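You operate a simulated robot arm through the tools that you are given. There is no shell and no other tool. Be economical: measure what you need, move in short steps, check, and stop when the job is done.

Carry out the task below with a simulated robot arm. There is one attempt and no reset: what you move stays moved.

## Task
Put things in order on the folding table. At the end: the green tab box from the folding table stands on top of the stain soap; the striped grey sock ball from the folding table stands where the green tab box stood; the grey lint roll is in the small white tub; the clear dosing cup stands where the grey lint roll stood; the white cleaner bottle (marked "TAP SHINE") from the folding table stands where the clear dosing cup stood; whatever was shut is shut again. Leave all else as you found it, and nothing knocked over.

It is judged by the outcome, as a careful person would: the job done as asked, and still so three seconds after it is handed in. It fails if anything else is knocked over, pushed out of place, dropped, spilled or broken.

## Robot
A 7-joint arm with a two-finger parallel gripper, fixed in place. Base frame: the origin is at the foot of the arm, x ahead of it, y to its left, z up; the work surface is at about z = 0.728. Units: m, rad, N and s.
With the tool pointing down near the work surface it reaches from about 0.18 to 0.68 m from the base axis. Its first joint turns from -1.152 to 1.152 rad. Payload 2.4 kg.
The TCP is the grasp point between the finger pads, 0.03 m short of the fingertips. In the tool frame z runs along the fingers and y along their closing line. Largest opening 0.094 m; finger width 0.028, thickness 0.01; the body of the gripper, 0.05 by 0.096 m, starts 0.055 m behind the TCP.
Orientation is that of the tool frame in the base frame, as a unit quaternion [x, y, z, w]. With the fingers straight down and closing along the base's y, the tool's x points along the base's -x, its y along +y and its z along -z.

## Interface
- The arm moves only by the tool move_arm. Its argument "plan" is text: rows parted by semicolons, each of 7 numbers parted by spaces: the shift along the tool's x, y, z in units of 30 mm (1.0 is 30 mm), then the turn, a rotation vector about the tool's x, y, z in units of 5 degrees (1.0 is 5 degrees), then the opening, from 0 (shut) to 1 (fully open). In form: dx dy dz ax ay az claw; .... A call has 1 to 20 rows; each row shifts and turns the commanded pose from where the row before left it, along the tool's axes as they then stand. A call with a number of a shift or a turn outside -1 to 1 is refused whole. Rows are played at 5 a second. More than 0.05 m and 0.15 rad between two rows, or a gripper value outside its range, and nothing of the call is played. Where a pose cannot be reached the arm comes as near as it can. A force on the tool above 40 N (or 10 N above the force at the start of the call, whichever is more), or a blocked arm, ends the call early, and 0.2 s more pass. Each finger travels about 0.153 m/s and halts on what it meets, pressing with about 39 N; the grip force reading is that of the motor and also rises with nothing between the fingers. The clock runs only during rows and for 0.2 s after the last one: add rows that do not move to give the fingers time. It gives the time, the measured TCP pose, the force on the tool (base axes), the opening and the grip force at its end, in the units of the frame above (readings bear some noise).
- Cameras (640 x 400 px; columns grow to the right, rows downward): "scene" is fixed at [0.0544, 0.4927, 1.4372]; the picture's right is [-0.52, -0.85, 0.00], its down [-0.54, 0.33, -0.77] and it looks along [0.66, -0.40, -0.63] (base axes); focal length 300 px, centre (320, 200). "wrist" rides on the gripper at [-0.037, 0, -0.058] in the tool frame; the picture's right is [0.00, -1.00, 0.00], its down [0.97, 0.00, -0.24] and it looks along [0.24, 0.00, 0.97] (tool axes); focal length 218 px, centre (320, 200). There is no depth. A picture from a camera that has moved, and an enlarged one, comes with that camera's place and axes in the base frame and with its lens.
- camera(camera): a new picture of that camera. It takes no simulated time.
- close_up(camera, box): a new picture of the part [left, top, right, bottom] of that camera's present view, enlarged. It takes no simulated time.
- close_job(): hands the job in; it is judged then, once.

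Go step by step. Nothing tells you positions but the pictures and the camera data: compare them with the known pose of the tool, close in by small moves and look again before you grip or let go. The budget is 120 turns and 68 pictures, counting those below and the enlarged ones. Unless the task says otherwise, let go and move clear before handing in, and close with one line.

The tools are called as a command line: name --argument value ..., lists and objects as JSON in quotes. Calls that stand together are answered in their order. move_arm: Moves the arm, as the interface text tells. Its arguments: {"type":"object","properties":{"plan":{"type":"string"}},"required":["plan"]} The other tools are called the same way: camera (camera) takes a picture; close_up (camera, box) takes an enlarged picture of a part of a camera's view; close_job () hands the job in.

At the start:

```text
t: 0.0
eef_pos: [0.3994, 0.1795, 1.1336]
ee_rot: [0.0, 1.0, -0.001, 0.0]
contact_force: [0.6, -0.4, 0.4]
finger_gap: 0.0942
grip_force: 0.0
```

scene: 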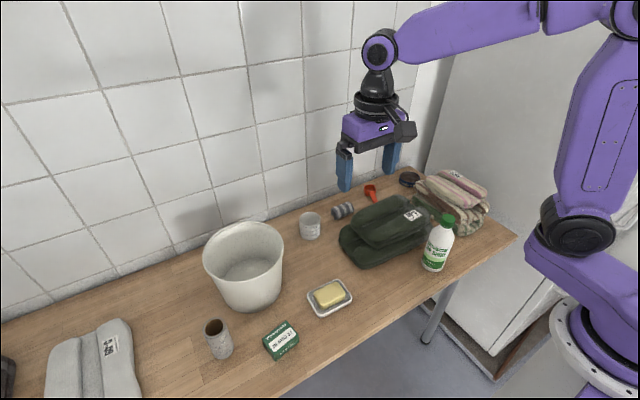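
wrist: 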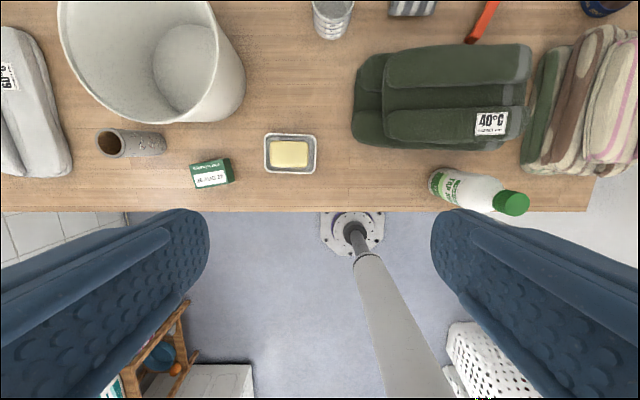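

I see the table with the tub, tube, green box, soap in a dish, towels, bottle, cup and sock ball. I'll take enlarged views to identify each item.

close_up --camera "scene" --box '[180, 200, 380, 370]'

close_up --camera "scene" --box '[290, 150, 510, 290]'

close_up --camera "wrist" --box '[0, 0, 640, 220]'

```text
2.35 times, centred on (280, 285) of scene
camera zoom: at [0.0544, 0.4927, 1.4372], right [-0.52, -0.85, 0.0], down [-0.54, 0.33, -0.77], along [0.66, -0.4, -0.63], focal length 707 px, centre (414, 0)
```

zoom: 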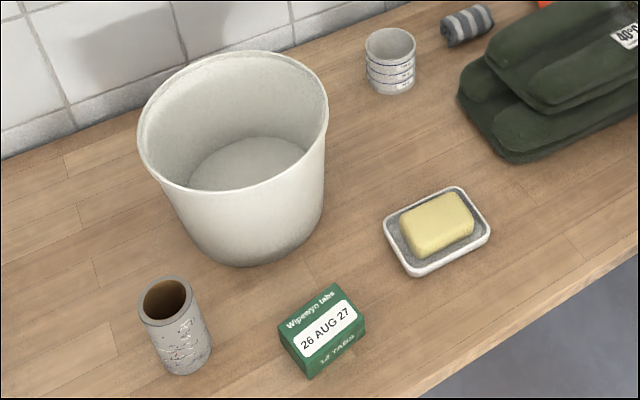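

```text
2.86 times, centred on (400, 220) of scene
camera zoom: at [0.0544, 0.4927, 1.4372], right [-0.52, -0.85, 0.0], down [-0.54, 0.33, -0.77], along [0.66, -0.4, -0.63], focal length 858 px, centre (91, 143)
```

zoom: 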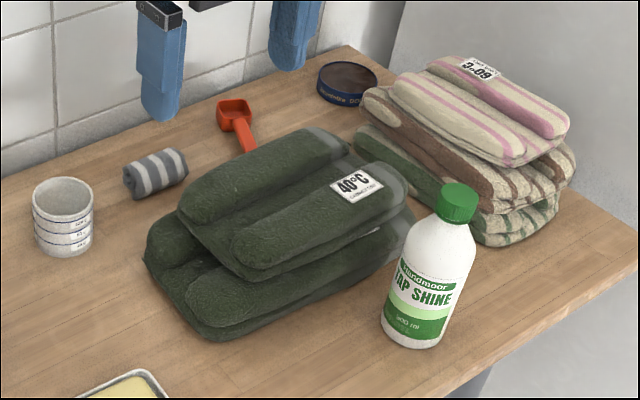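

```text
1.00 times, centred on (320, 110) of wrist
camera zoom: at [0.4376, 0.179, 1.1919], right [0.0, -1.0, 0.0], down [-0.97, 0.0, 0.24], along [-0.24, 0.0, -0.97], focal length 218 px, centre (320, 290)
```

zoom: 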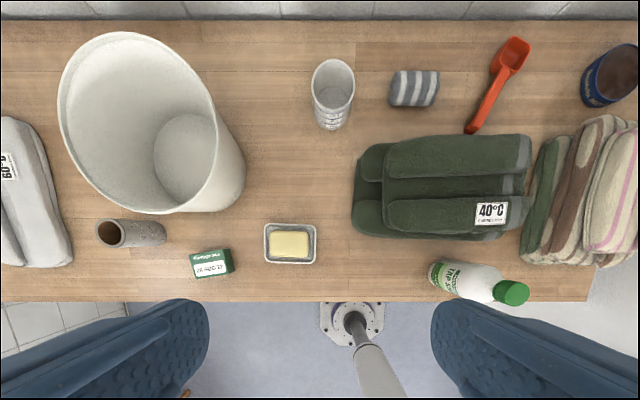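

The scene has one white tub; the grey tube is the lint roll, at about (0.44, 0.52), and the tub is centred near (0.575, 0.415). I'll move over the roll first and look again.

move_arm --plan "-0.1 0.935 0.345 0 0 0 1; -0.1 0.935 0.345 0 0 0 1; -0.1 0.935 0.345 0 0 0 1; -0.1 0.935 0.345 0 0 0 1; -0.1 0.935 0.345 0 0 0 1; -0.1 0.935 0.345 0 0 0 1; -0.1 0.935 0.345 0 0 0 1; -0.1 0.935 0.345 0 0 0 1; -0.1 0.935 0.345 0 0 0 1; -0.1 0.935 0.345 0 0 0 1; 0 0 0 0 0 0 1"

camera --camera "wrist"

```text
t: 2.4
eef_pos: [0.4304, 0.4602, 1.0323]
ee_rot: [0.0, 1.0, 0.0, 0.0]
contact_force: [0.3, -0.6, -0.5]
finger_gap: 0.094
grip_force: 0.0
```

```text
62 pictures are left
camera wrist: at [0.4682, 0.4599, 1.0899], right [0.0, -1.0, 0.0], down [-0.97, 0.0, 0.24], along [-0.24, 0.0, -0.97], focal length 218 px, centre (320, 200)
```

wrist: 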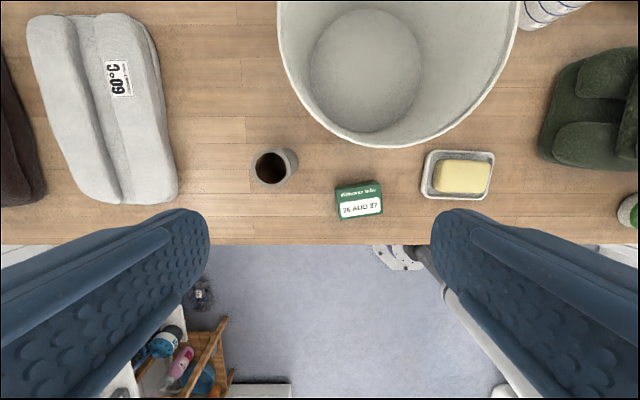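

The roll stands at about (0.441, 0.521), about 0.09 tall. I'll go above it and check before descending.

move_arm --plan "-0.12 0.68 0 0 0 0 1; -0.12 0.68 0 0 0 0 1; -0.12 0.68 0 0 0 0 1; 0 0 0.9 0 0 0 1; 0 0 0.9 0 0 0 1; 0 0 0.9 0 0 0 1; 0 0 0.9 0 0 0 1; 0 0 0.8 0 0 0 1; 0 0 0 0 0 0 1"

camera --camera "wrist"

camera --camera "scene"

```text
t: 4.4
eef_pos: [0.4415, 0.5218, 0.8983]
ee_rot: [0.0, 1.0, -0.001, 0.0]
contact_force: [-0.4, -0.2, 0.4]
finger_gap: 0.0942
grip_force: 0.1
```

```text
61 pictures are left
camera wrist: at [0.4787, 0.5209, 0.9577], right [0.0, -1.0, 0.0], down [-0.97, 0.0, 0.24], along [-0.24, 0.0, -0.97], focal length 218 px, centre (320, 200)
```

wrist: 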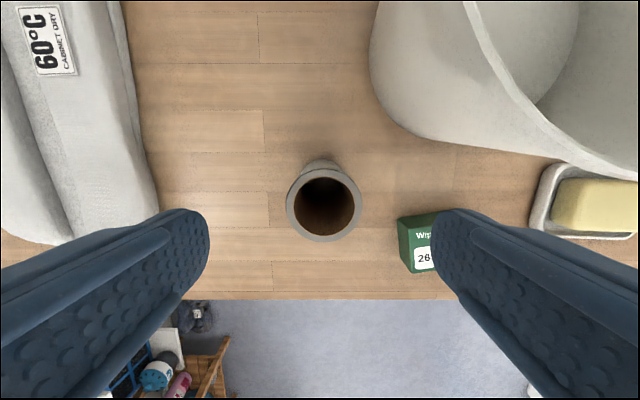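

```text
60 pictures are left
```

scene: 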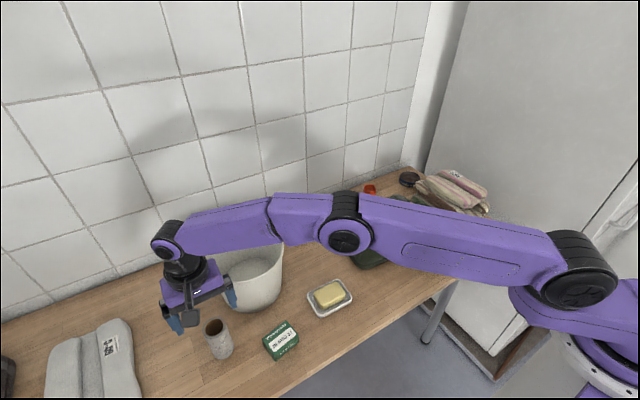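

The roll is centred between the fingers. I'll descend and grip it.

move_arm --plan "0 -0.1 0.8 0 0 0 1; 0 0 0.8 0 0 0 1; 0 0 0.8 0 0 0 1; 0 0 0.8 0 0 0 1; 0 0 0 0 0 0 1; 0 0 0 0 0 0 0.3; 0 0 0 0 0 0 0.3; 0 0 0 0 0 0 0.3"

```text
t: 6.2
eef_pos: [0.4411, 0.5177, 0.804]
ee_rot: [-0.001, 1.0, 0.0, 0.0]
contact_force: [0.1, 1.1, 0.0]
finger_gap: 0.0445
grip_force: 39.4
```

Gripped. Now I lift it well over the tub rim and move it above the tub.

move_arm --plan "0 0 -0.5 0 0 0 0.3; 0 0 -0.95 0 0 0 0.3; 0 0 -0.95 0 0 0 0.3; 0 0 -0.95 0 0 0 0.3; 0 0 -0.95 0 0 0 0.3; 0 0 -0.95 0 0 0 0.3; 0 0 -0.95 0 0 0 0.3; 0 0 -0.95 0 0 0 0.3; 0 0 0 0 0 0 0.3; -0.578 -0.739 0 0 0 0 0.3; -0.578 -0.739 0 0 0 0 0.3; -0.578 -0.739 0 0 0 0 0.3; -0.578 -0.739 0 0 0 0 0.3; -0.578 -0.739 0 0 0 0 0.3; -0.578 -0.739 0 0 0 0 0.3; 0 0 0 0 0 0 0.3"

camera --camera "scene"

camera --camera "wrist"

```text
t: 9.6
eef_pos: [0.5457, 0.3848, 1.0173]
ee_rot: [0.0, 1.0, 0.0, 0.001]
contact_force: [-0.4, 0.3, -0.1]
finger_gap: 0.0446
grip_force: 39.0
```

```text
59 pictures are left
```

scene: 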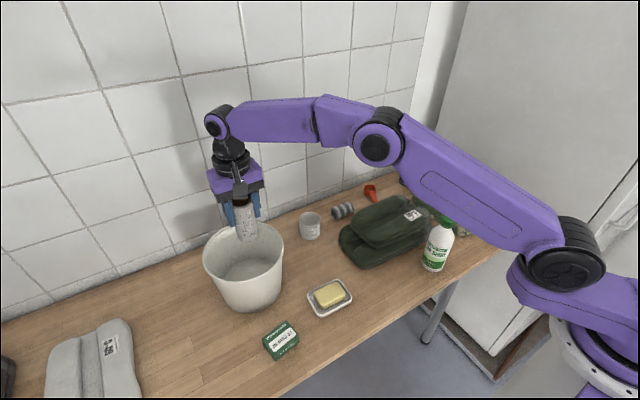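

```text
58 pictures are left
camera wrist: at [0.5831, 0.3847, 1.0758], right [0.0, -1.0, 0.0], down [-0.97, 0.0, 0.24], along [-0.24, 0.0, -0.97], focal length 218 px, centre (320, 200)
```

wrist: 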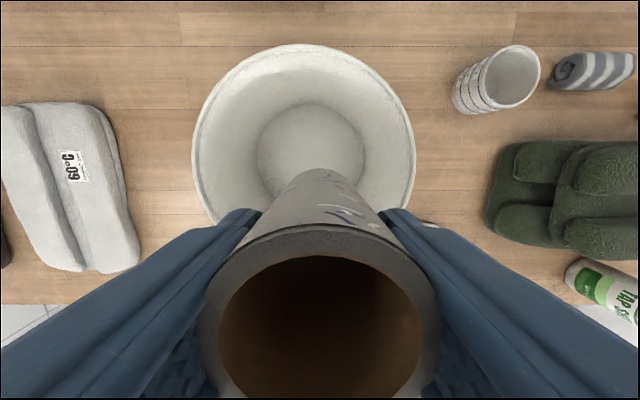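

The tub floor is centred at about (0.577, 0.40). I'll shift a little towards the centre and lower the roll almost to the floor.

move_arm --plan "-0.24 0.4 0 0 0 0 0.3; 0 0 0.9 0 0 0 0.3; 0 0 0.9 0 0 0 0.3; 0 0 0.9 0 0 0 0.3; 0 0 0.9 0 0 0 0.3; 0 0 0.9 0 0 0 0.3; 0 0 0.9 0 0 0 0.3; 0 0 0.7 0 0 0 0.3; 0 0 0.4 0 0 0 0.3; 0 0 0.1 0 0 0 0.3; 0 0 0 0 0 0 0.3"

camera --camera "scene"

```text
t: 11.5
eef_pos: [0.5562, 0.3999, 0.8366]
ee_rot: [0.0, 1.0, 0.002, 0.005]
contact_force: [0.1, 0.1, 3.2]
finger_gap: 0.0446
grip_force: 39.1
stopped in row 9: the force on the tool passed its limit (the readings are from after the stop); the commanded pose is now the measured one
```

```text
57 pictures are left
```

scene: 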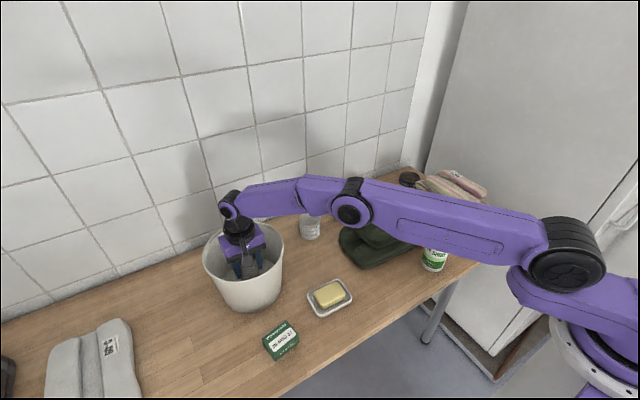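

Contact came at z = 0.837, higher than I expected. I'll look before releasing.

camera --camera "wrist"

close_up --camera "scene" --box '[180, 170, 310, 320]'

```text
56 pictures are left
camera wrist: at [0.5921, 0.3988, 0.8945], right [0.0, -1.0, -0.01], down [-0.97, 0.0, 0.23], along [-0.23, 0.01, -0.97], focal length 218 px, centre (320, 200)
```

wrist: 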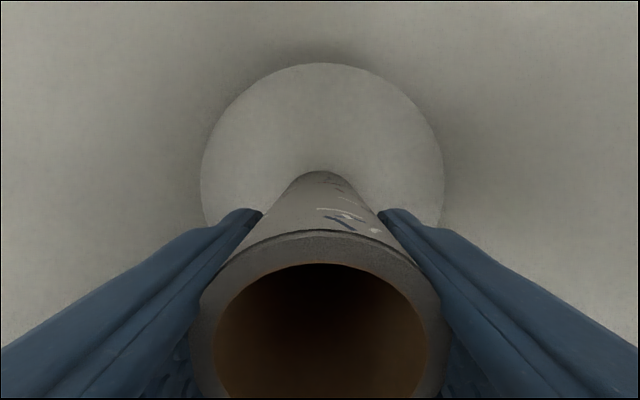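

```text
2.67 times, centred on (245, 245) of scene
camera zoom: at [0.0544, 0.4926, 1.4373], right [-0.52, -0.85, 0.0], down [-0.54, 0.33, -0.77], along [0.66, -0.4, -0.63], focal length 801 px, centre (520, 80)
```

zoom: 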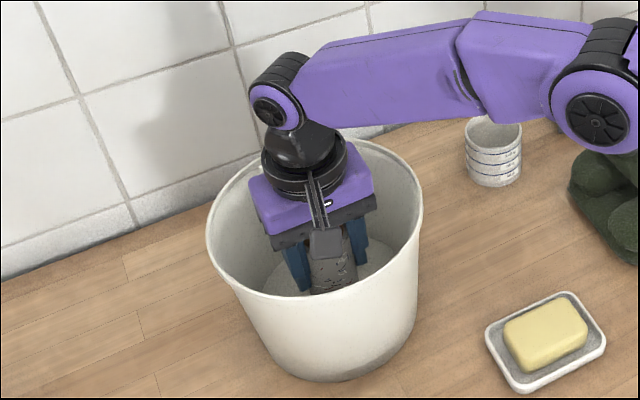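

The tub floor looks raised (about 0.75), so the roll is probably on it. I'll probe down gently.

move_arm --plan "0 0 0.1 0 0 0 0.3; 0 0 0.1 0 0 0 0.3; 0 0 0 0 0 0 0.3"

```text
t: 12.1
eef_pos: [0.5569, 0.4017, 0.8357]
ee_rot: [0.001, 1.0, 0.005, 0.007]
contact_force: [0.4, -0.1, 4.5]
finger_gap: 0.0444
grip_force: 38.7
stopped in row 2: the force on the tool passed its limit (the readings are from after the stop); the commanded pose is now the measured one
```

It's blocked straight below, which fits the roll standing on the tub floor. I'll release with a small opening and rise.

move_arm --plan "0 0 0 0 0 0 0.5; 0 0 0 0 0 0 0.56; 0 0 0 0 0 0 0.65; 0 0 0 0 0 0 0.65; 0 0 -0.4 0 0 0 0.65; 0 0 -0.8 0 0 0 0.65; 0 0 -0.8 0 0 0 0.65; 0 0 -0.8 0 0 0 0.65; 0 0 -0.9 0 0 0 0.65; 0 0 -0.9 0 0 0 0.65; 0 0 -0.9 0 0 0 0.65; 0 0 0 0 0 0 0.65"

camera --camera "wrist"

```text
t: 14.7
eef_pos: [0.5567, 0.3988, 1.0003]
ee_rot: [0.001, 1.0, 0.004, 0.005]
contact_force: [0.5, 0.0, 0.9]
finger_gap: 0.061
grip_force: 0.0
```

```text
54 pictures are left
camera wrist: at [0.5922, 0.398, 1.0587], right [0.0, -1.0, -0.01], down [-0.97, 0.0, 0.23], along [-0.23, 0.01, -0.97], focal length 218 px, centre (320, 200)
```

wrist: 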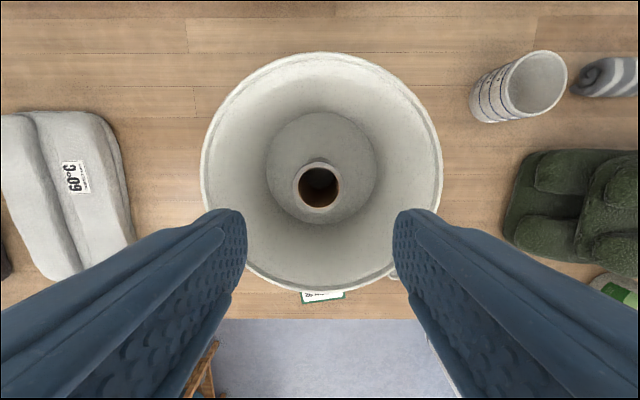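

The roll is standing inside the tub and the tub hasn't moved. Next I go to the cup to measure it.

move_arm --plan "0 0 0 0.09 0.115 -0.02 1; -0.16 -0.88 0 0 0 0 1; -0.16 -0.88 0 0 0 0 1; -0.16 -0.88 0 0 0 0 1; -0.16 -0.88 0 0 0 0 1; -0.16 -0.88 0 0 0 0 1; -0.16 -0.88 0 0 0 0 1; -0.16 -0.88 0 0 0 0 1; -0.16 -0.88 0 0 0 0 1; -0.16 -0.88 0 0 0 0 1; 0 0 0 0 0 0 1"

camera --camera "wrist"

```text
t: 17.1
eef_pos: [0.5988, 0.1631, 0.9992]
ee_rot: [-0.001, 1.0, 0.0, 0.001]
contact_force: [1.2, 0.1, -0.8]
finger_gap: 0.0939
grip_force: 0.1
```

```text
53 pictures are left
camera wrist: at [0.6361, 0.1624, 1.0581], right [0.0, -1.0, 0.0], down [-0.97, 0.0, 0.24], along [-0.24, 0.0, -0.97], focal length 218 px, centre (320, 200)
```

wrist: 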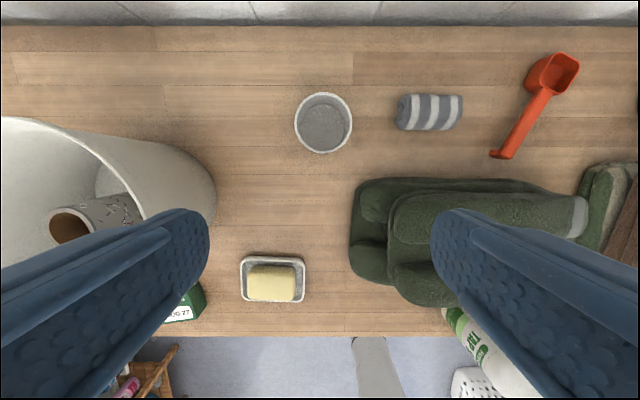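

The cup is at about (0.662, 0.160), about 0.065 across. I'll move above it, descend and grip.

move_arm --plan "-0.7 -0.03 0 0 0 0 1; -0.7 -0.03 0 0 0 0 1; -0.7 -0.04 0 0 0 0 1; 0 0 0.8 0 0 0 1; 0 0 0.8 0 0 0 1; 0 0 0.8 0 0 0 1; 0 0 0.8 0 0 0 1; 0 0 0 0 0 0 1"

camera --camera "wrist"

close_up --camera "scene" --box '[240, 150, 400, 260]'

```text
t: 18.9
eef_pos: [0.6611, 0.1594, 0.9046]
ee_rot: [0.0, 1.0, 0.0, 0.001]
contact_force: [0.1, -0.6, 0.3]
finger_gap: 0.0942
grip_force: 0.1
```

```text
52 pictures are left
camera wrist: at [0.6973, 0.1599, 0.9624], right [0.0, -1.0, 0.0], down [-0.97, 0.0, 0.24], along [-0.24, 0.0, -0.97], focal length 218 px, centre (320, 200)
```

wrist: 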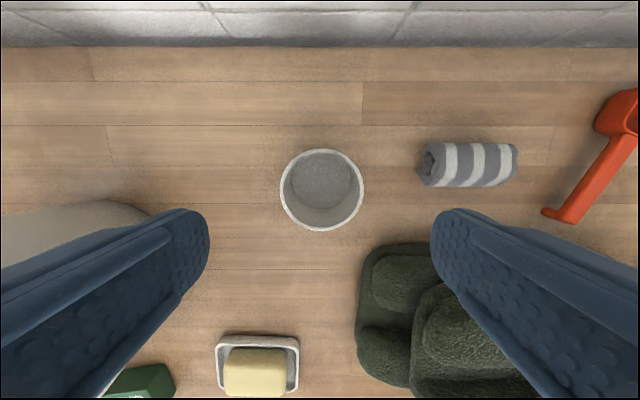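

```text
3.64 times, centred on (320, 205) of scene
camera zoom: at [0.0544, 0.4927, 1.4372], right [-0.52, -0.85, 0.0], down [-0.54, 0.33, -0.77], along [0.66, -0.4, -0.63], focal length 1092 px, centre (320, 182)
```

zoom: 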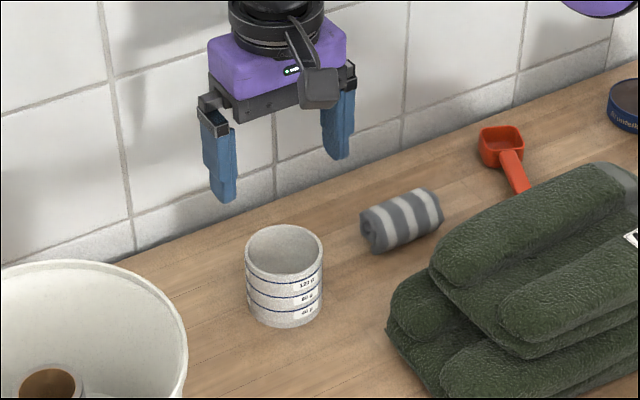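

The cup is centred. Descending to grip.

move_arm --plan "-0.07 0 0.85 0 0 0 1; 0 0 0.85 0 0 0 1; 0 0 0.85 0 0 0 1; 0 0 0.85 0 0 0 1; 0 0 0.82 0 0 0 1; 0 0 0 0 0 0 1; 0 0 0 0 0 0 0.55; 0 0 0 0 0 0 0.55; 0 0 0 0 0 0 0.55"

```text
t: 20.9
eef_pos: [0.6588, 0.156, 0.7779]
ee_rot: [0.0, 1.0, 0.0, 0.002]
contact_force: [0.2, -0.4, 0.5]
finger_gap: 0.0667
grip_force: 38.6
out of reach, approached as far as the arm can: row 5
```

Cup gripped (gap 0.067). I'll lift it high and carry it past the tub towards the roll's old spot at (0.442, 0.518).

move_arm --plan "0 0 -0.5 0 0 0 0.55; 0 0 -0.95 0 0 0 0.55; 0 0 -0.95 0 0 0 0.55; 0 0 -0.95 0 0 0 0.55; 0 0 -0.95 0 0 0 0.55; 0 0 -0.95 0 0 0 0.55; 0 0 -0.95 0 0 0 0.55; 0 0 -0.95 0 0 0 0.55; 0 0 -0.95 0 0 0 0.55; 0 0 0 0 0 0 0.55"

move_arm --plan "0.529 0.862 0 0 0 0 0.55; 0.529 0.862 0 0 0 0 0.55; 0.529 0.862 0 0 0 0 0.55; 0.529 0.862 0 0 0 0 0.55; 0.529 0.862 0 0 0 0 0.55; 0.529 0.862 0 0 0 0 0.55; 0.529 0.862 0 0 0 0 0.55; 0.529 0.862 0 0 0 0 0.55; 0.529 0.862 0 0 0 0 0.55; 0.529 0.862 0 0 0 0 0.55; 0.529 0.862 0 0 0 0 0.55; 0.529 0.862 0 0 0 0 0.55; 0.529 0.862 0 0 0 0 0.55; 0.529 0.862 0 0 0 0 0.55; 0 0 0 0 0 0 0.55; 0 0 0 0 0 0 0.55"

camera --camera "wrist"

camera --camera "scene"

```text
t: 23.1
eef_pos: [0.6592, 0.1573, 1.0205]
ee_rot: [0.0, 1.0, 0.0, 0.001]
contact_force: [-0.4, 0.9, -0.8]
finger_gap: 0.0667
grip_force: 39.3
```

```text
t: 26.5
eef_pos: [0.4343, 0.5226, 1.0205]
ee_rot: [0.0, 1.0, 0.0, 0.002]
contact_force: [0.4, 0.0, -0.1]
finger_gap: 0.0668
grip_force: 39.0
```

```text
50 pictures are left
camera wrist: at [0.4713, 0.5224, 1.0786], right [0.0, -1.0, 0.0], down [-0.97, 0.0, 0.24], along [-0.24, 0.0, -0.97], focal length 218 px, centre (320, 200)
```

wrist: 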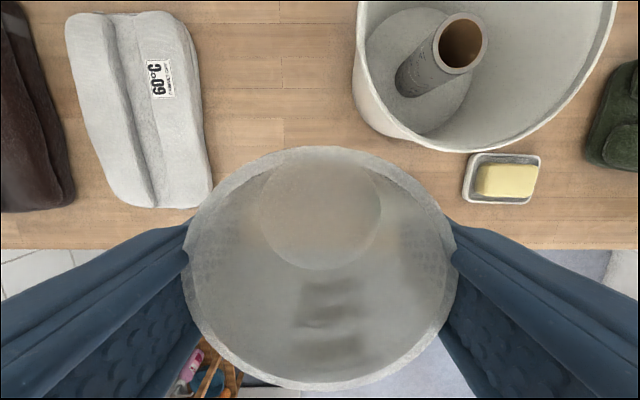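

```text
49 pictures are left
```

scene: 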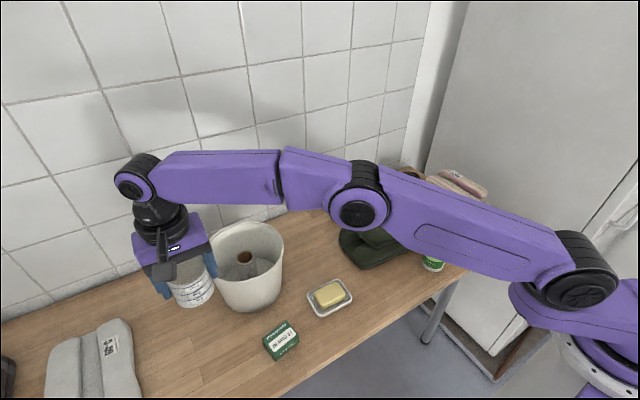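

The cup is held about 7 mm forward of the TCP. I'll align it to the old spot and lower it.

move_arm --plan "-0.04 -0.14 0 0 0 0 0.55; 0 0 0.9 0 0 0 0.55; 0 0 0.9 0 0 0 0.55; 0 0 0.9 0 0 0 0.55; 0 0 0.9 0 0 0 0.55; 0 0 0.9 0 0 0 0.55; 0 0 0.9 0 0 0 0.55; 0 0 0.9 0 0 0 0.55; 0 0 0.9 0 0 0 0.55; 0 0 0.5 0 0 0 0.55; 0 0 0 0 0 0 0.55"

```text
t: 28.9
eef_pos: [0.4373, 0.5164, 0.7888]
ee_rot: [0.0, 1.0, -0.001, 0.002]
contact_force: [-0.1, -0.6, -0.5]
finger_gap: 0.0668
grip_force: 39.4
```

move_arm --plan "0 0.06 0.15 0 0 0 0.55; 0 0 0.1 0 0 0 0.55; 0 0 0.05 0 0 0 0.55; 0 0 0 0 0 0 0.55"

close_up --camera "scene" --box '[150, 270, 310, 380]'

```text
t: 29.9
eef_pos: [0.4382, 0.5168, 0.7811]
ee_rot: [0.0, 1.0, 0.0, 0.0]
contact_force: [0.7, -0.2, -1.0]
finger_gap: 0.0666
grip_force: 39.4
```

```text
3.64 times, centred on (230, 325) of scene
camera zoom: at [0.0545, 0.4927, 1.4372], right [-0.52, -0.85, 0.0], down [-0.54, 0.33, -0.77], along [0.66, -0.4, -0.63], focal length 1092 px, centre (647, -254)
```

zoom: 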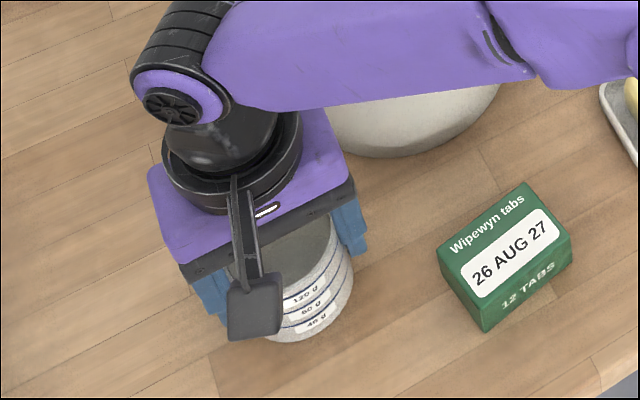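

move_arm --plan "0 0 0.07 0 0 0 0.55; 0 0 0 0 0 0 0.55; 0 0 0 0 0 0 0.75; 0 0 0 0 0 0 0.9; 0 0 0 0 0 0 0.95; 0 0 0 0 0 0 0.95; 0 0 -0.5 0 0 0 0.95; 0 0 -0.9 0 0 0 0.95; 0 0 -0.9 0 0 0 0.95; 0 0 -0.9 0 0 0 0.95; 0 0 -0.9 0 0 0 0.95; 0 0 -0.9 0 0 0 0.95; 0 0 -0.9 0 0 0 0.95; 0 0 0 0 0 0 0.95"

camera --camera "wrist"

```text
t: 32.9
eef_pos: [0.4379, 0.5178, 0.9569]
ee_rot: [0.0, 1.0, 0.0, 0.001]
contact_force: [0.0, 0.5, 0.3]
finger_gap: 0.0894
grip_force: 0.2
```

```text
47 pictures are left
camera wrist: at [0.4747, 0.5174, 1.0151], right [0.0, -1.0, 0.0], down [-0.97, 0.0, 0.24], along [-0.24, 0.0, -0.97], focal length 218 px, centre (320, 200)
```

wrist: 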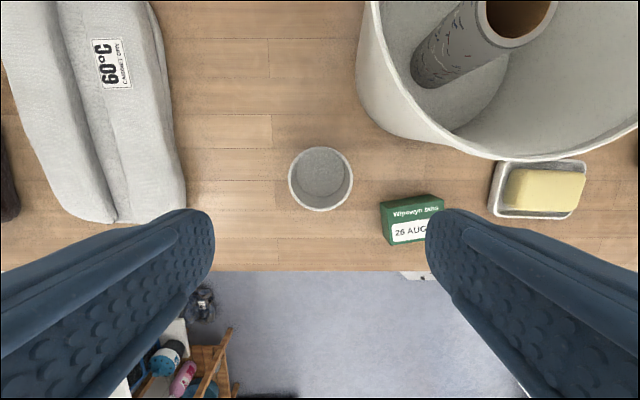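

The cup stands at the roll's old spot. Next is the bottle.

move_arm --plan "0 0 -0.82 0 0 0 1; 0 0 -0.82 0 0 0 1; 0 0 -0.82 0 0 0 1; 0 0 -0.82 0 0 0 1; 0 0 -0.82 0 0 0 1; 0.13 -1 0 0 0 0 1; 0.13 -1 0 0 0 0 1; 0.13 -1 0 0 0 0 1; 0.13 -1 0 0 0 0 1; 0.13 -1 0 0 0 0 1; 0.13 -1 0 0 0 0 1; 0.13 -1 0 0 0 0 1; 0.13 -1 0 0 0 0 1; 0.13 -1 0 0 0 0 1; 0.13 -1 0 0 0 0 1; 0 0 0 0 0 0 1"

move_arm --plan "0.13 -1 0 0 0 0 1; 0.13 -1 0 0 0 0 1; 0.13 -1 0 0 0 0 1; 0.13 -1 0 0 0 0 1; 0.13 -1 0 0 0 0 1; 0.13 -1 0 0 0 0 1; 0.13 -1 0 0 0 0 1; 0.13 -1 0 0 0 0 1; 0.13 -1 0 0 0 0 1; 0.13 -1 0 0 0 0 1; 0 0 0 0 0 0 1"

camera --camera "wrist"

camera --camera "scene"

```text
t: 36.3
eef_pos: [0.3985, 0.2177, 1.0797]
ee_rot: [0.0, 1.0, 0.0, 0.002]
contact_force: [0.0, 0.9, -0.6]
finger_gap: 0.0941
grip_force: 0.0
```

```text
t: 38.7
eef_pos: [0.3602, -0.0831, 1.0803]
ee_rot: [-0.001, 1.0, -0.001, 0.001]
contact_force: [0.2, -0.9, -0.2]
finger_gap: 0.0938
grip_force: 0.1
```

```text
46 pictures are left
camera wrist: at [0.3971, -0.0835, 1.1379], right [0.0, -1.0, 0.0], down [-0.97, 0.0, 0.24], along [-0.24, 0.0, -0.97], focal length 218 px, centre (320, 200)
```

wrist: 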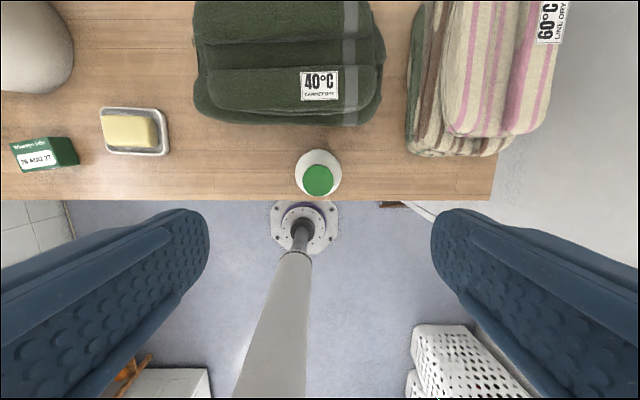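

```text
45 pictures are left
```

scene: 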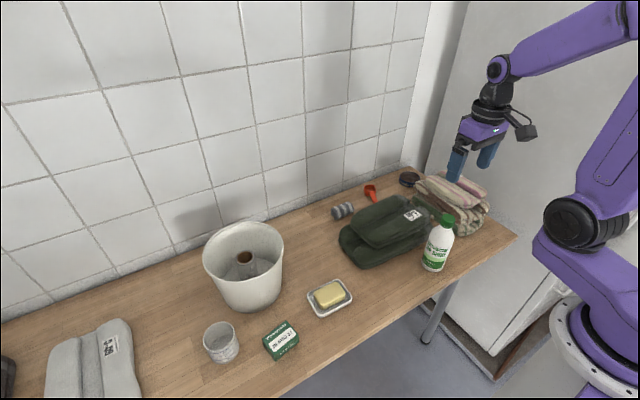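

The bottle axis is at about (0.363, -0.082). I need its profile to choose the grip height, so I'll enlarge it.

close_up --camera "scene" --box '[410, 205, 474, 280]'

close_up --camera "wrist" --box '[270, 130, 370, 210]'

```text
5.33 times, centred on (442, 242) of scene
camera zoom: at [0.0545, 0.4926, 1.4372], right [-0.52, -0.85, 0.0], down [-0.54, 0.33, -0.77], along [0.66, -0.4, -0.63], focal length 1602 px, centre (-331, -27)
```

zoom: 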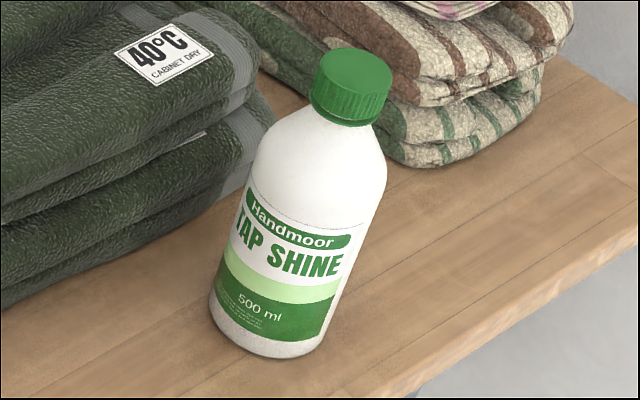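

```text
5.00 times, centred on (320, 170) of wrist
camera zoom: at [0.3971, -0.0835, 1.1379], right [0.0, -1.0, 0.0], down [-0.97, 0.0, 0.24], along [-0.24, 0.0, -0.97], focal length 1091 px, centre (320, 350)
```

zoom: 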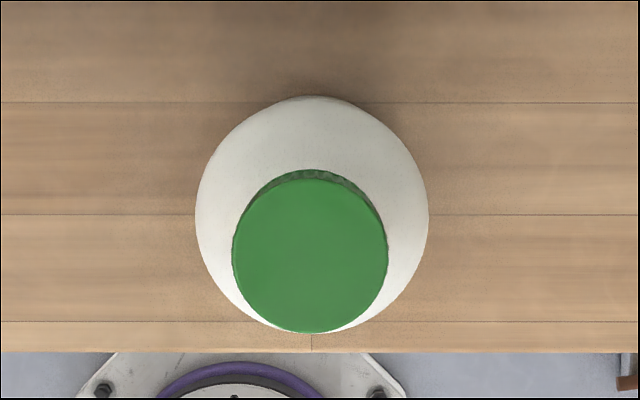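

The cap is about 0.032 wide with its top at z ≈ 0.918, and the palm can't go lower over the body. I'll grip by the cap, with the fingertips just above the shoulder.

move_arm --plan "-0.1 0.04 0.8 0 0 0 0.8; 0 0 0.8 0 0 0 0.8; 0 0 0.8 0 0 0 0.8; 0 0 0.8 0 0 0 0.8; 0 0 0.8 0 0 0 0.8; 0 0 0 0 0 0 0.8"

camera --camera "wrist"

close_up --camera "scene" --box '[390, 140, 520, 280]'

```text
t: 40.1
eef_pos: [0.3625, -0.0818, 0.9606]
ee_rot: [0.0, 1.0, 0.0, 0.001]
contact_force: [0.3, -0.5, 0.1]
finger_gap: 0.0754
grip_force: 0.1
```

```text
42 pictures are left
camera wrist: at [0.3997, -0.0815, 1.018], right [0.0, -1.0, 0.0], down [-0.97, 0.0, 0.24], along [-0.24, 0.0, -0.97], focal length 218 px, centre (320, 200)
```

wrist: 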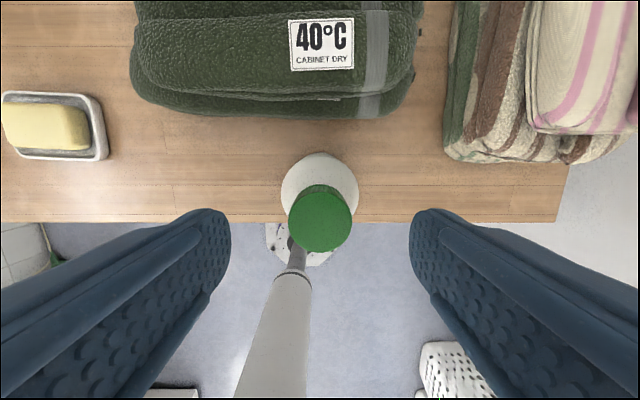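

```text
2.86 times, centred on (455, 210) of scene
camera zoom: at [0.0544, 0.4927, 1.4372], right [-0.52, -0.85, 0.0], down [-0.54, 0.33, -0.77], along [0.66, -0.4, -0.63], focal length 858 px, centre (-66, 171)
```

zoom: 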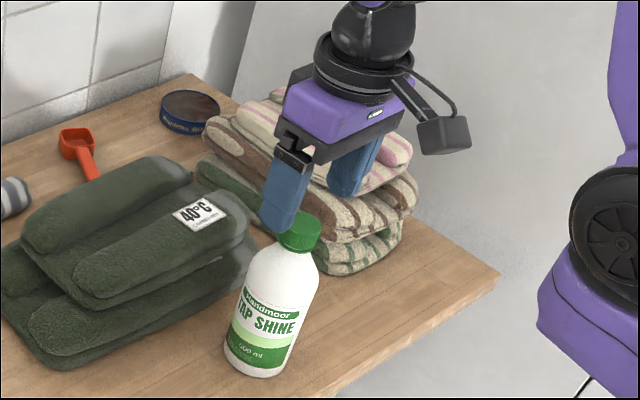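

move_arm --plan "-0.1 0 0.8 0 0 0 0.8; 0 0 0.78 0 0 0 0.8; 0 0 0 0 0 0 0.8; 0 0 0 0 0 0 0.5; 0 0 0 0 0 0 0.2; 0 0 0 0 0 0 0.2; 0 0 0 0 0 0 0.2"

close_up --camera "scene" --box '[390, 140, 520, 280]'

```text
t: 41.7
eef_pos: [0.3677, -0.0799, 0.9116]
ee_rot: [0.0, 1.0, 0.001, 0.001]
contact_force: [0.6, -0.9, -0.7]
finger_gap: 0.0319
grip_force: 39.3
```

```text
2.86 times, centred on (455, 210) of scene
camera zoom: at [0.0545, 0.4926, 1.4372], right [-0.52, -0.85, 0.0], down [-0.54, 0.33, -0.77], along [0.66, -0.4, -0.63], focal length 858 px, centre (-66, 171)
```

zoom: 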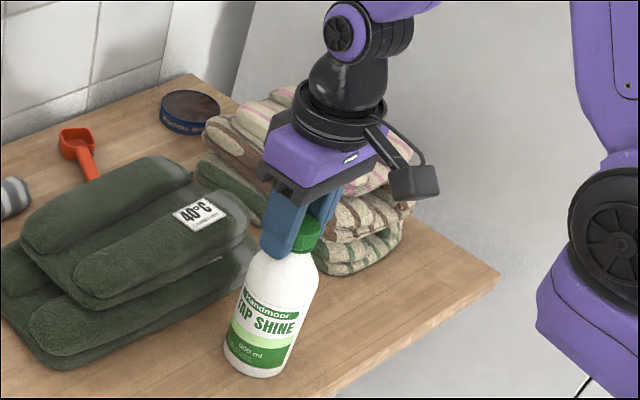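

The cap is held. I'll lift the bottle over the green towel and move it to the cup's old spot.

move_arm --plan "0 0 -0.3 0 0 0 0.2; 0 0 -0.7 0 0 0 0.2; 0 0 -0.8 0 0 0 0.2; 0 0 -0.8 0 0 0 0.2; 0 0 -0.8 0 0 0 0.2; 0 0 -0.8 0 0 0 0.2; 0 0 -0.8 0 0 0 0.2; 0 0 0 0 0 0 0.2"

move_arm --plan "-0.4 0.33 0 0 0 0 0.2; -0.7 0.56 0 0 0 0 0.2; -0.7 0.56 0 0 0 0 0.2; -0.7 0.56 0 0 0 0 0.2; -0.7 0.56 0 0 0 0 0.2; -0.7 0.56 0 0 0 0 0.2; -0.7 0.56 0 0 0 0 0.2; -0.7 0.56 0 0 0 0 0.2; -0.7 0.56 0 0 0 0 0.2; -0.7 0.56 0 0 0 0 0.2; -0.7 0.56 0 0 0 0 0.2; -0.7 0.56 0 0 0 0 0.2; -0.7 0.56 0 0 0 0 0.2; -0.7 0.56 0 0 0 0 0.2; -0.4 0.33 0 0 0 0 0.2; 0 0 0 0 0 0 0.2; 0 0 0 0 0 0 0.2"

camera --camera "scene"

camera --camera "wrist"

```text
t: 43.5
eef_pos: [0.3671, -0.0809, 1.0639]
ee_rot: [0.001, 1.0, 0.0, 0.001]
contact_force: [0.2, 0.0, -4.1]
finger_gap: 0.032
grip_force: 39.0
```

```text
t: 47.1
eef_pos: [0.6615, 0.1576, 1.0628]
ee_rot: [-0.001, 1.0, 0.0, 0.001]
contact_force: [-0.5, 0.7, -3.1]
finger_gap: 0.0311
grip_force: 39.8
```

```text
39 pictures are left
```

scene: 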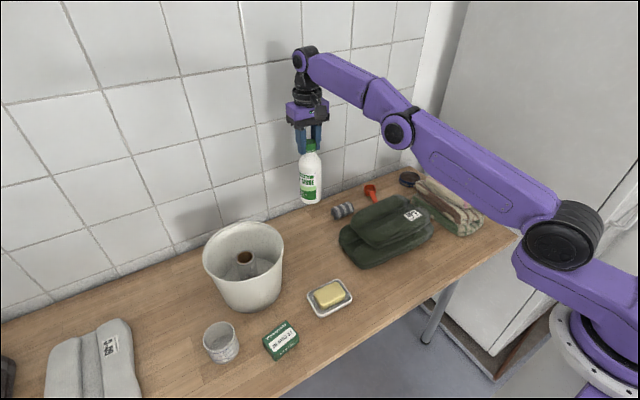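

```text
38 pictures are left
camera wrist: at [0.6975, 0.1568, 1.1204], right [0.0, -1.0, 0.0], down [-0.97, 0.0, 0.24], along [-0.24, 0.0, -0.97], focal length 218 px, centre (320, 200)
```

wrist: 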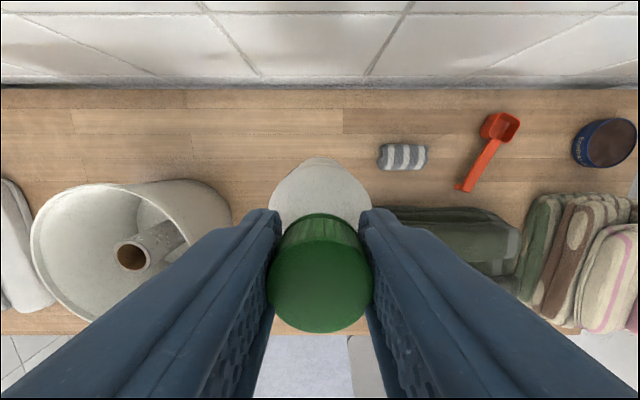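

The bottle hangs upright over the target. Lowering.

move_arm --plan "-0.04 0.03 0.8 0 0 0 0.2; 0 0 0.9 0 0 0 0.2; 0 0 0.9 0 0 0 0.2; 0 0 0.9 0 0 0 0.2; 0 0 0.8 0 0 0 0.2; 0 0 0.4 0 0 0 0.2; 0 0 0.2 0 0 0 0.2; 0 0 0 0 0 0 0.2"

close_up --camera "scene" --box '[260, 130, 380, 250]'

```text
t: 48.9
eef_pos: [0.6635, 0.1579, 0.9137]
ee_rot: [0.0, 1.0, 0.0, 0.001]
contact_force: [-0.1, 0.3, -3.3]
finger_gap: 0.0309
grip_force: 38.6
```

```text
3.33 times, centred on (320, 190) of scene
camera zoom: at [0.0545, 0.4927, 1.4372], right [-0.52, -0.85, 0.0], down [-0.54, 0.33, -0.77], along [0.66, -0.4, -0.63], focal length 1001 px, centre (320, 233)
```

zoom: 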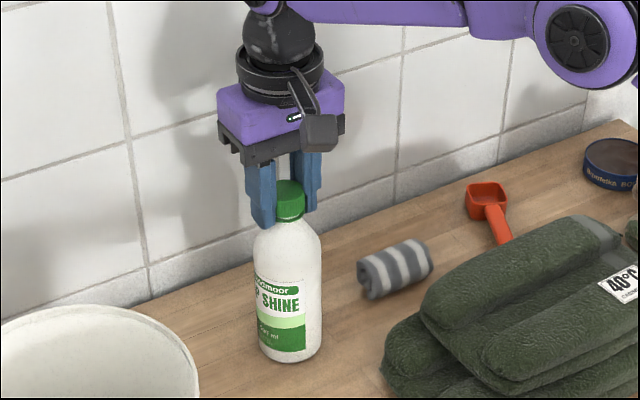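

move_arm --plan "0 0 0.08 0 0 0 0.2; 0 0 0.04 0 0 0 0.2; 0 0 0 0 0 0 0.2"

```text
t: 49.7
eef_pos: [0.6634, 0.1594, 0.9117]
ee_rot: [0.0, 1.0, -0.001, 0.002]
contact_force: [-0.2, 0.4, -0.5]
finger_gap: 0.0311
grip_force: 39.0
```

The table now carries the bottle. Releasing and rising.

move_arm --plan "0 0 0.02 0 0 0 0.2; 0 0 0 0 0 0 0.4; 0 0 0 0 0 0 0.55; 0 0 0 0 0 0 0.7; 0 0 0 0 0 0 0.7; 0 0 -0.4 0 0 0 0.7; 0 0 -0.8 0 0 0 0.7; 0 0 -0.9 0 0 0 0.7; 0 0 -0.9 0 0 0 0.7; 0 0 0 0 0 0 0.7"

camera --camera "scene"

camera --camera "wrist"

```text
t: 51.9
eef_pos: [0.6622, 0.1581, 0.9998]
ee_rot: [0.0, 1.0, 0.0, 0.001]
contact_force: [-0.4, 0.0, -0.7]
finger_gap: 0.0655
grip_force: 0.0
```

```text
36 pictures are left
```

scene: 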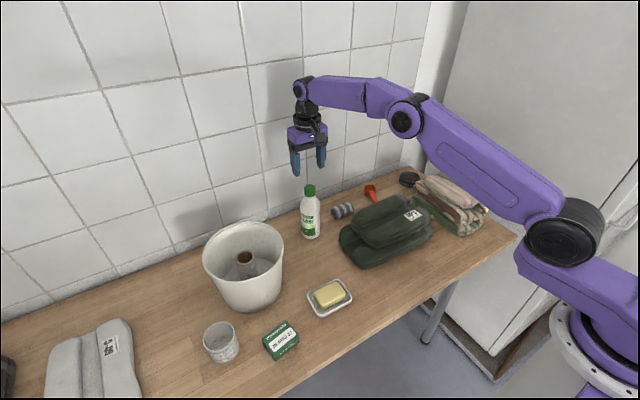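

```text
35 pictures are left
camera wrist: at [0.6984, 0.1587, 1.0581], right [0.0, -1.0, 0.0], down [-0.97, 0.0, 0.24], along [-0.24, 0.0, -0.97], focal length 218 px, centre (320, 200)
```

wrist: 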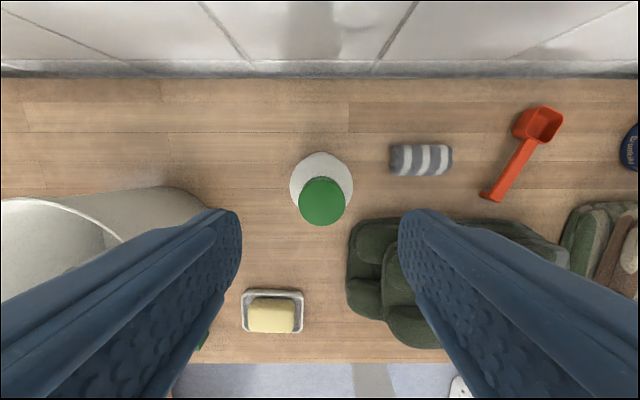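

The bottle stands in place. Now the green box.

move_arm --plan "0 0 -0.3 0 0 0 0.9; 0.76 0.672 0 0 0 0 1; 0.76 0.672 0 0 0 0 1; 0.76 0.672 0 0 0 0 1; 0.76 0.672 0 0 0 0 1; 0.76 0.672 0 0 0 0 1; 0.76 0.672 0 0 0 0 1; 0.76 0.672 0 0 0 0 1; 0.76 0.672 0 0 0 0 1; 0.76 0.672 0 0 0 0 1; 0.76 0.672 0 0 0 0 1; 0.76 0.672 0 0 0 0 1; 0.76 0.672 0 0 0 0 1; 0 0 0.5 0 0 0 1; 0 0 0.8 0 0 0 1; 0 0 0 0 0 0 1"

camera --camera "wrist"

close_up --camera "scene" --box '[230, 260, 370, 370]'

```text
t: 55.3
eef_pos: [0.3882, 0.3999, 0.9705]
ee_rot: [0.001, 1.0, 0.0, 0.001]
contact_force: [0.5, -0.8, 0.7]
finger_gap: 0.094
grip_force: 0.0
```

```text
34 pictures are left
camera wrist: at [0.4261, 0.3993, 1.0293], right [0.0, -1.0, 0.0], down [-0.97, 0.0, 0.24], along [-0.24, 0.0, -0.97], focal length 218 px, centre (320, 200)
```

wrist: 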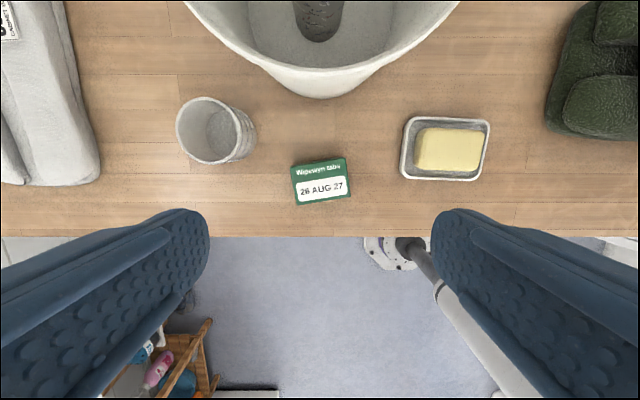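

```text
3.64 times, centred on (300, 315) of scene
camera zoom: at [0.0544, 0.4927, 1.4372], right [-0.52, -0.85, 0.0], down [-0.54, 0.33, -0.77], along [0.66, -0.4, -0.63], focal length 1092 px, centre (393, -218)
```

zoom: 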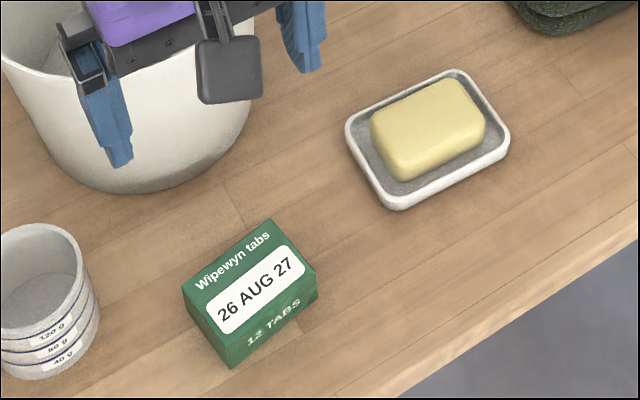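

The box top is at about (0.3825, 0.3975), about 0.071 × 0.05 and 0.025 tall, turned about 10°. I'll align the tool and descend partway.

move_arm --plan "0.19 -0.08 0 0 0 0 1; 0 0 0 0 0 -1 1; 0 0 0 0 0 -1 1; 0 0 0.8 0 0 0 1; 0 0 0.8 0 0 0 1; 0 0 0.8 0 0 0 1; 0 0 0.8 0 0 0 1; 0 0 0 0 0 0 1"

camera --camera "wrist"

```text
t: 57.1
eef_pos: [0.3831, 0.3986, 0.8756]
ee_rot: [-0.087, 0.996, 0.001, 0.002]
contact_force: [-0.3, -0.5, -0.5]
finger_gap: 0.0941
grip_force: 0.1
```

```text
32 pictures are left
camera wrist: at [0.4204, 0.4045, 0.9342], right [0.17, -0.98, 0.0], down [-0.96, -0.17, 0.24], along [-0.23, -0.04, -0.97], focal length 218 px, centre (320, 200)
```

wrist: 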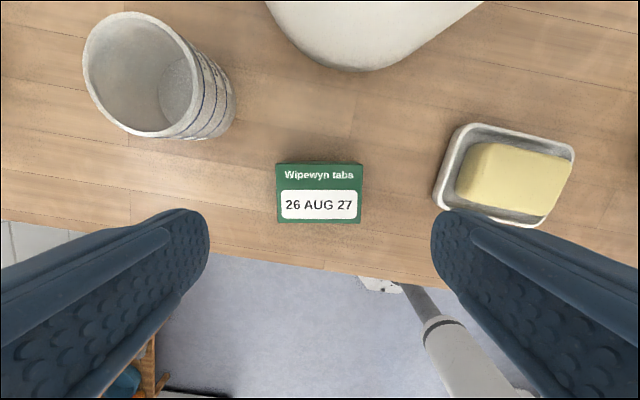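

The box is centred and square between the fingers. Descending to grip.

move_arm --plan "0 0 0.8 0 0 0 1; 0 0 0.9 0 0 0 1; 0 0 0.9 0 0 0 1; 0 0 0.9 0 0 0 1; 0 0 0.27 0 0 0 1; 0 0 0 0 0 0 1; 0 0 0 0 0 0 0.6; 0 0 0 0 0 0 0.6; 0 0 0 0 0 0 0.6"

```text
t: 59.1
eef_pos: [0.3845, 0.398, 0.7626]
ee_rot: [-0.087, 0.996, -0.001, 0.001]
contact_force: [-0.3, -0.3, 0.0]
finger_gap: 0.0739
grip_force: 38.5
```

Box held. I'll lift it, turn it square and carry it above the soap at (0.424, 0.2385), whose top is near z = 0.750.

move_arm --plan "0 0 -0.5 0 0 0 0.6; 0 0 -0.9 0 0 0 0.6; 0 0 -0.9 0 0 0 0.6; 0 0 -0.9 0 0 0 0.6; 0 0 -0.9 0 0 0 0.6; 0 0 0 0 0 1 0.6; 0 0 0 0 0 1 0.6; -0.22 -0.886 0 0 0 0 0.6; -0.22 -0.886 0 0 0 0 0.6; -0.22 -0.886 0 0 0 0 0.6; -0.22 -0.886 0 0 0 0 0.6; -0.22 -0.886 0 0 0 0 0.6; -0.22 -0.886 0 0 0 0 0.6; 0 0 0 0 0 0 0.6; 0 0 0 0 0 0 0.6"

close_up --camera "scene" --box '[270, 220, 390, 330]'

camera --camera "wrist"

```text
t: 62.3
eef_pos: [0.4251, 0.2391, 0.8849]
ee_rot: [0.0, 1.0, -0.001, 0.001]
contact_force: [0.9, 0.4, -2.0]
finger_gap: 0.0737
grip_force: 38.9
```

```text
3.64 times, centred on (330, 275) of scene
camera zoom: at [0.0545, 0.4927, 1.4372], right [-0.52, -0.85, 0.0], down [-0.54, 0.33, -0.77], along [0.66, -0.4, -0.63], focal length 1092 px, centre (284, -73)
```

zoom: 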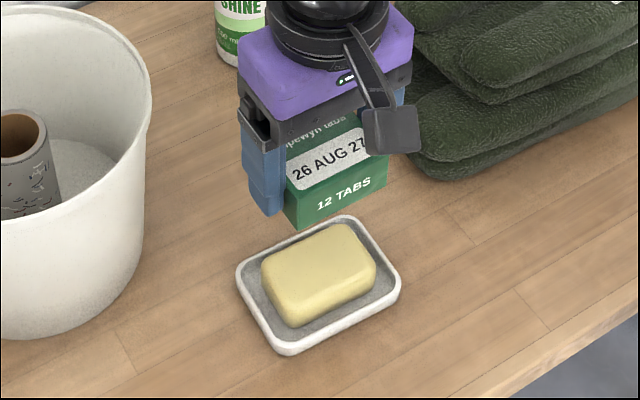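

```text
30 pictures are left
camera wrist: at [0.4613, 0.2379, 0.943], right [0.0, -1.0, 0.0], down [-0.97, 0.0, 0.24], along [-0.24, 0.0, -0.97], focal length 218 px, centre (320, 200)
```

wrist: 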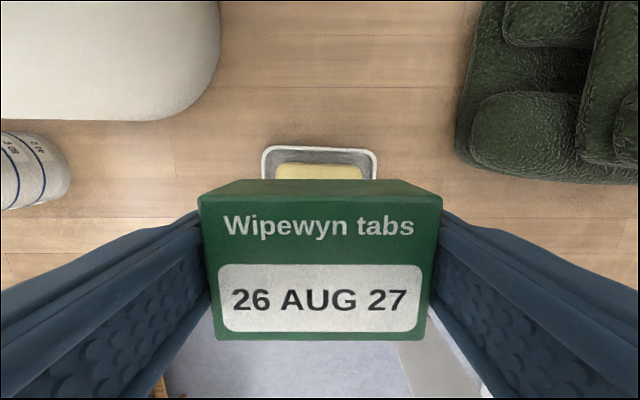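

The box is aligned with the soap. Lowering gently.

move_arm --plan "0.04 0 0.8 0 0 0 0.6; 0 0 0.8 0 0 0 0.6; 0 0 0.8 0 0 0 0.6; 0 0 0.5 0 0 0 0.6; 0 0 0.2 0 0 0 0.6; 0 0 0 0 0 0 0.6"

close_up --camera "scene" --box '[270, 220, 390, 330]'

```text
t: 63.5
eef_pos: [0.4226, 0.2387, 0.7941]
ee_rot: [0.0, 1.0, -0.001, 0.0]
contact_force: [-4.0, -1.6, 12.7]
finger_gap: 0.0735
grip_force: 38.2
stopped in row 5: the force on the tool passed its limit (the readings are from after the stop); the commanded pose is now the measured one
```

```text
3.64 times, centred on (330, 275) of scene
camera zoom: at [0.0542, 0.4925, 1.4373], right [-0.52, -0.85, 0.0], down [-0.54, 0.33, -0.77], along [0.66, -0.4, -0.63], focal length 1092 px, centre (284, -73)
```

zoom: 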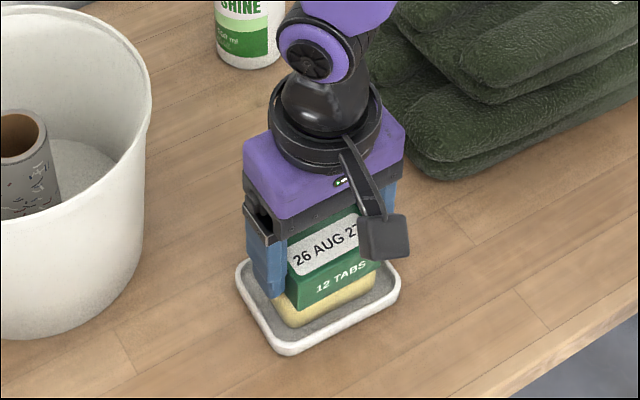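

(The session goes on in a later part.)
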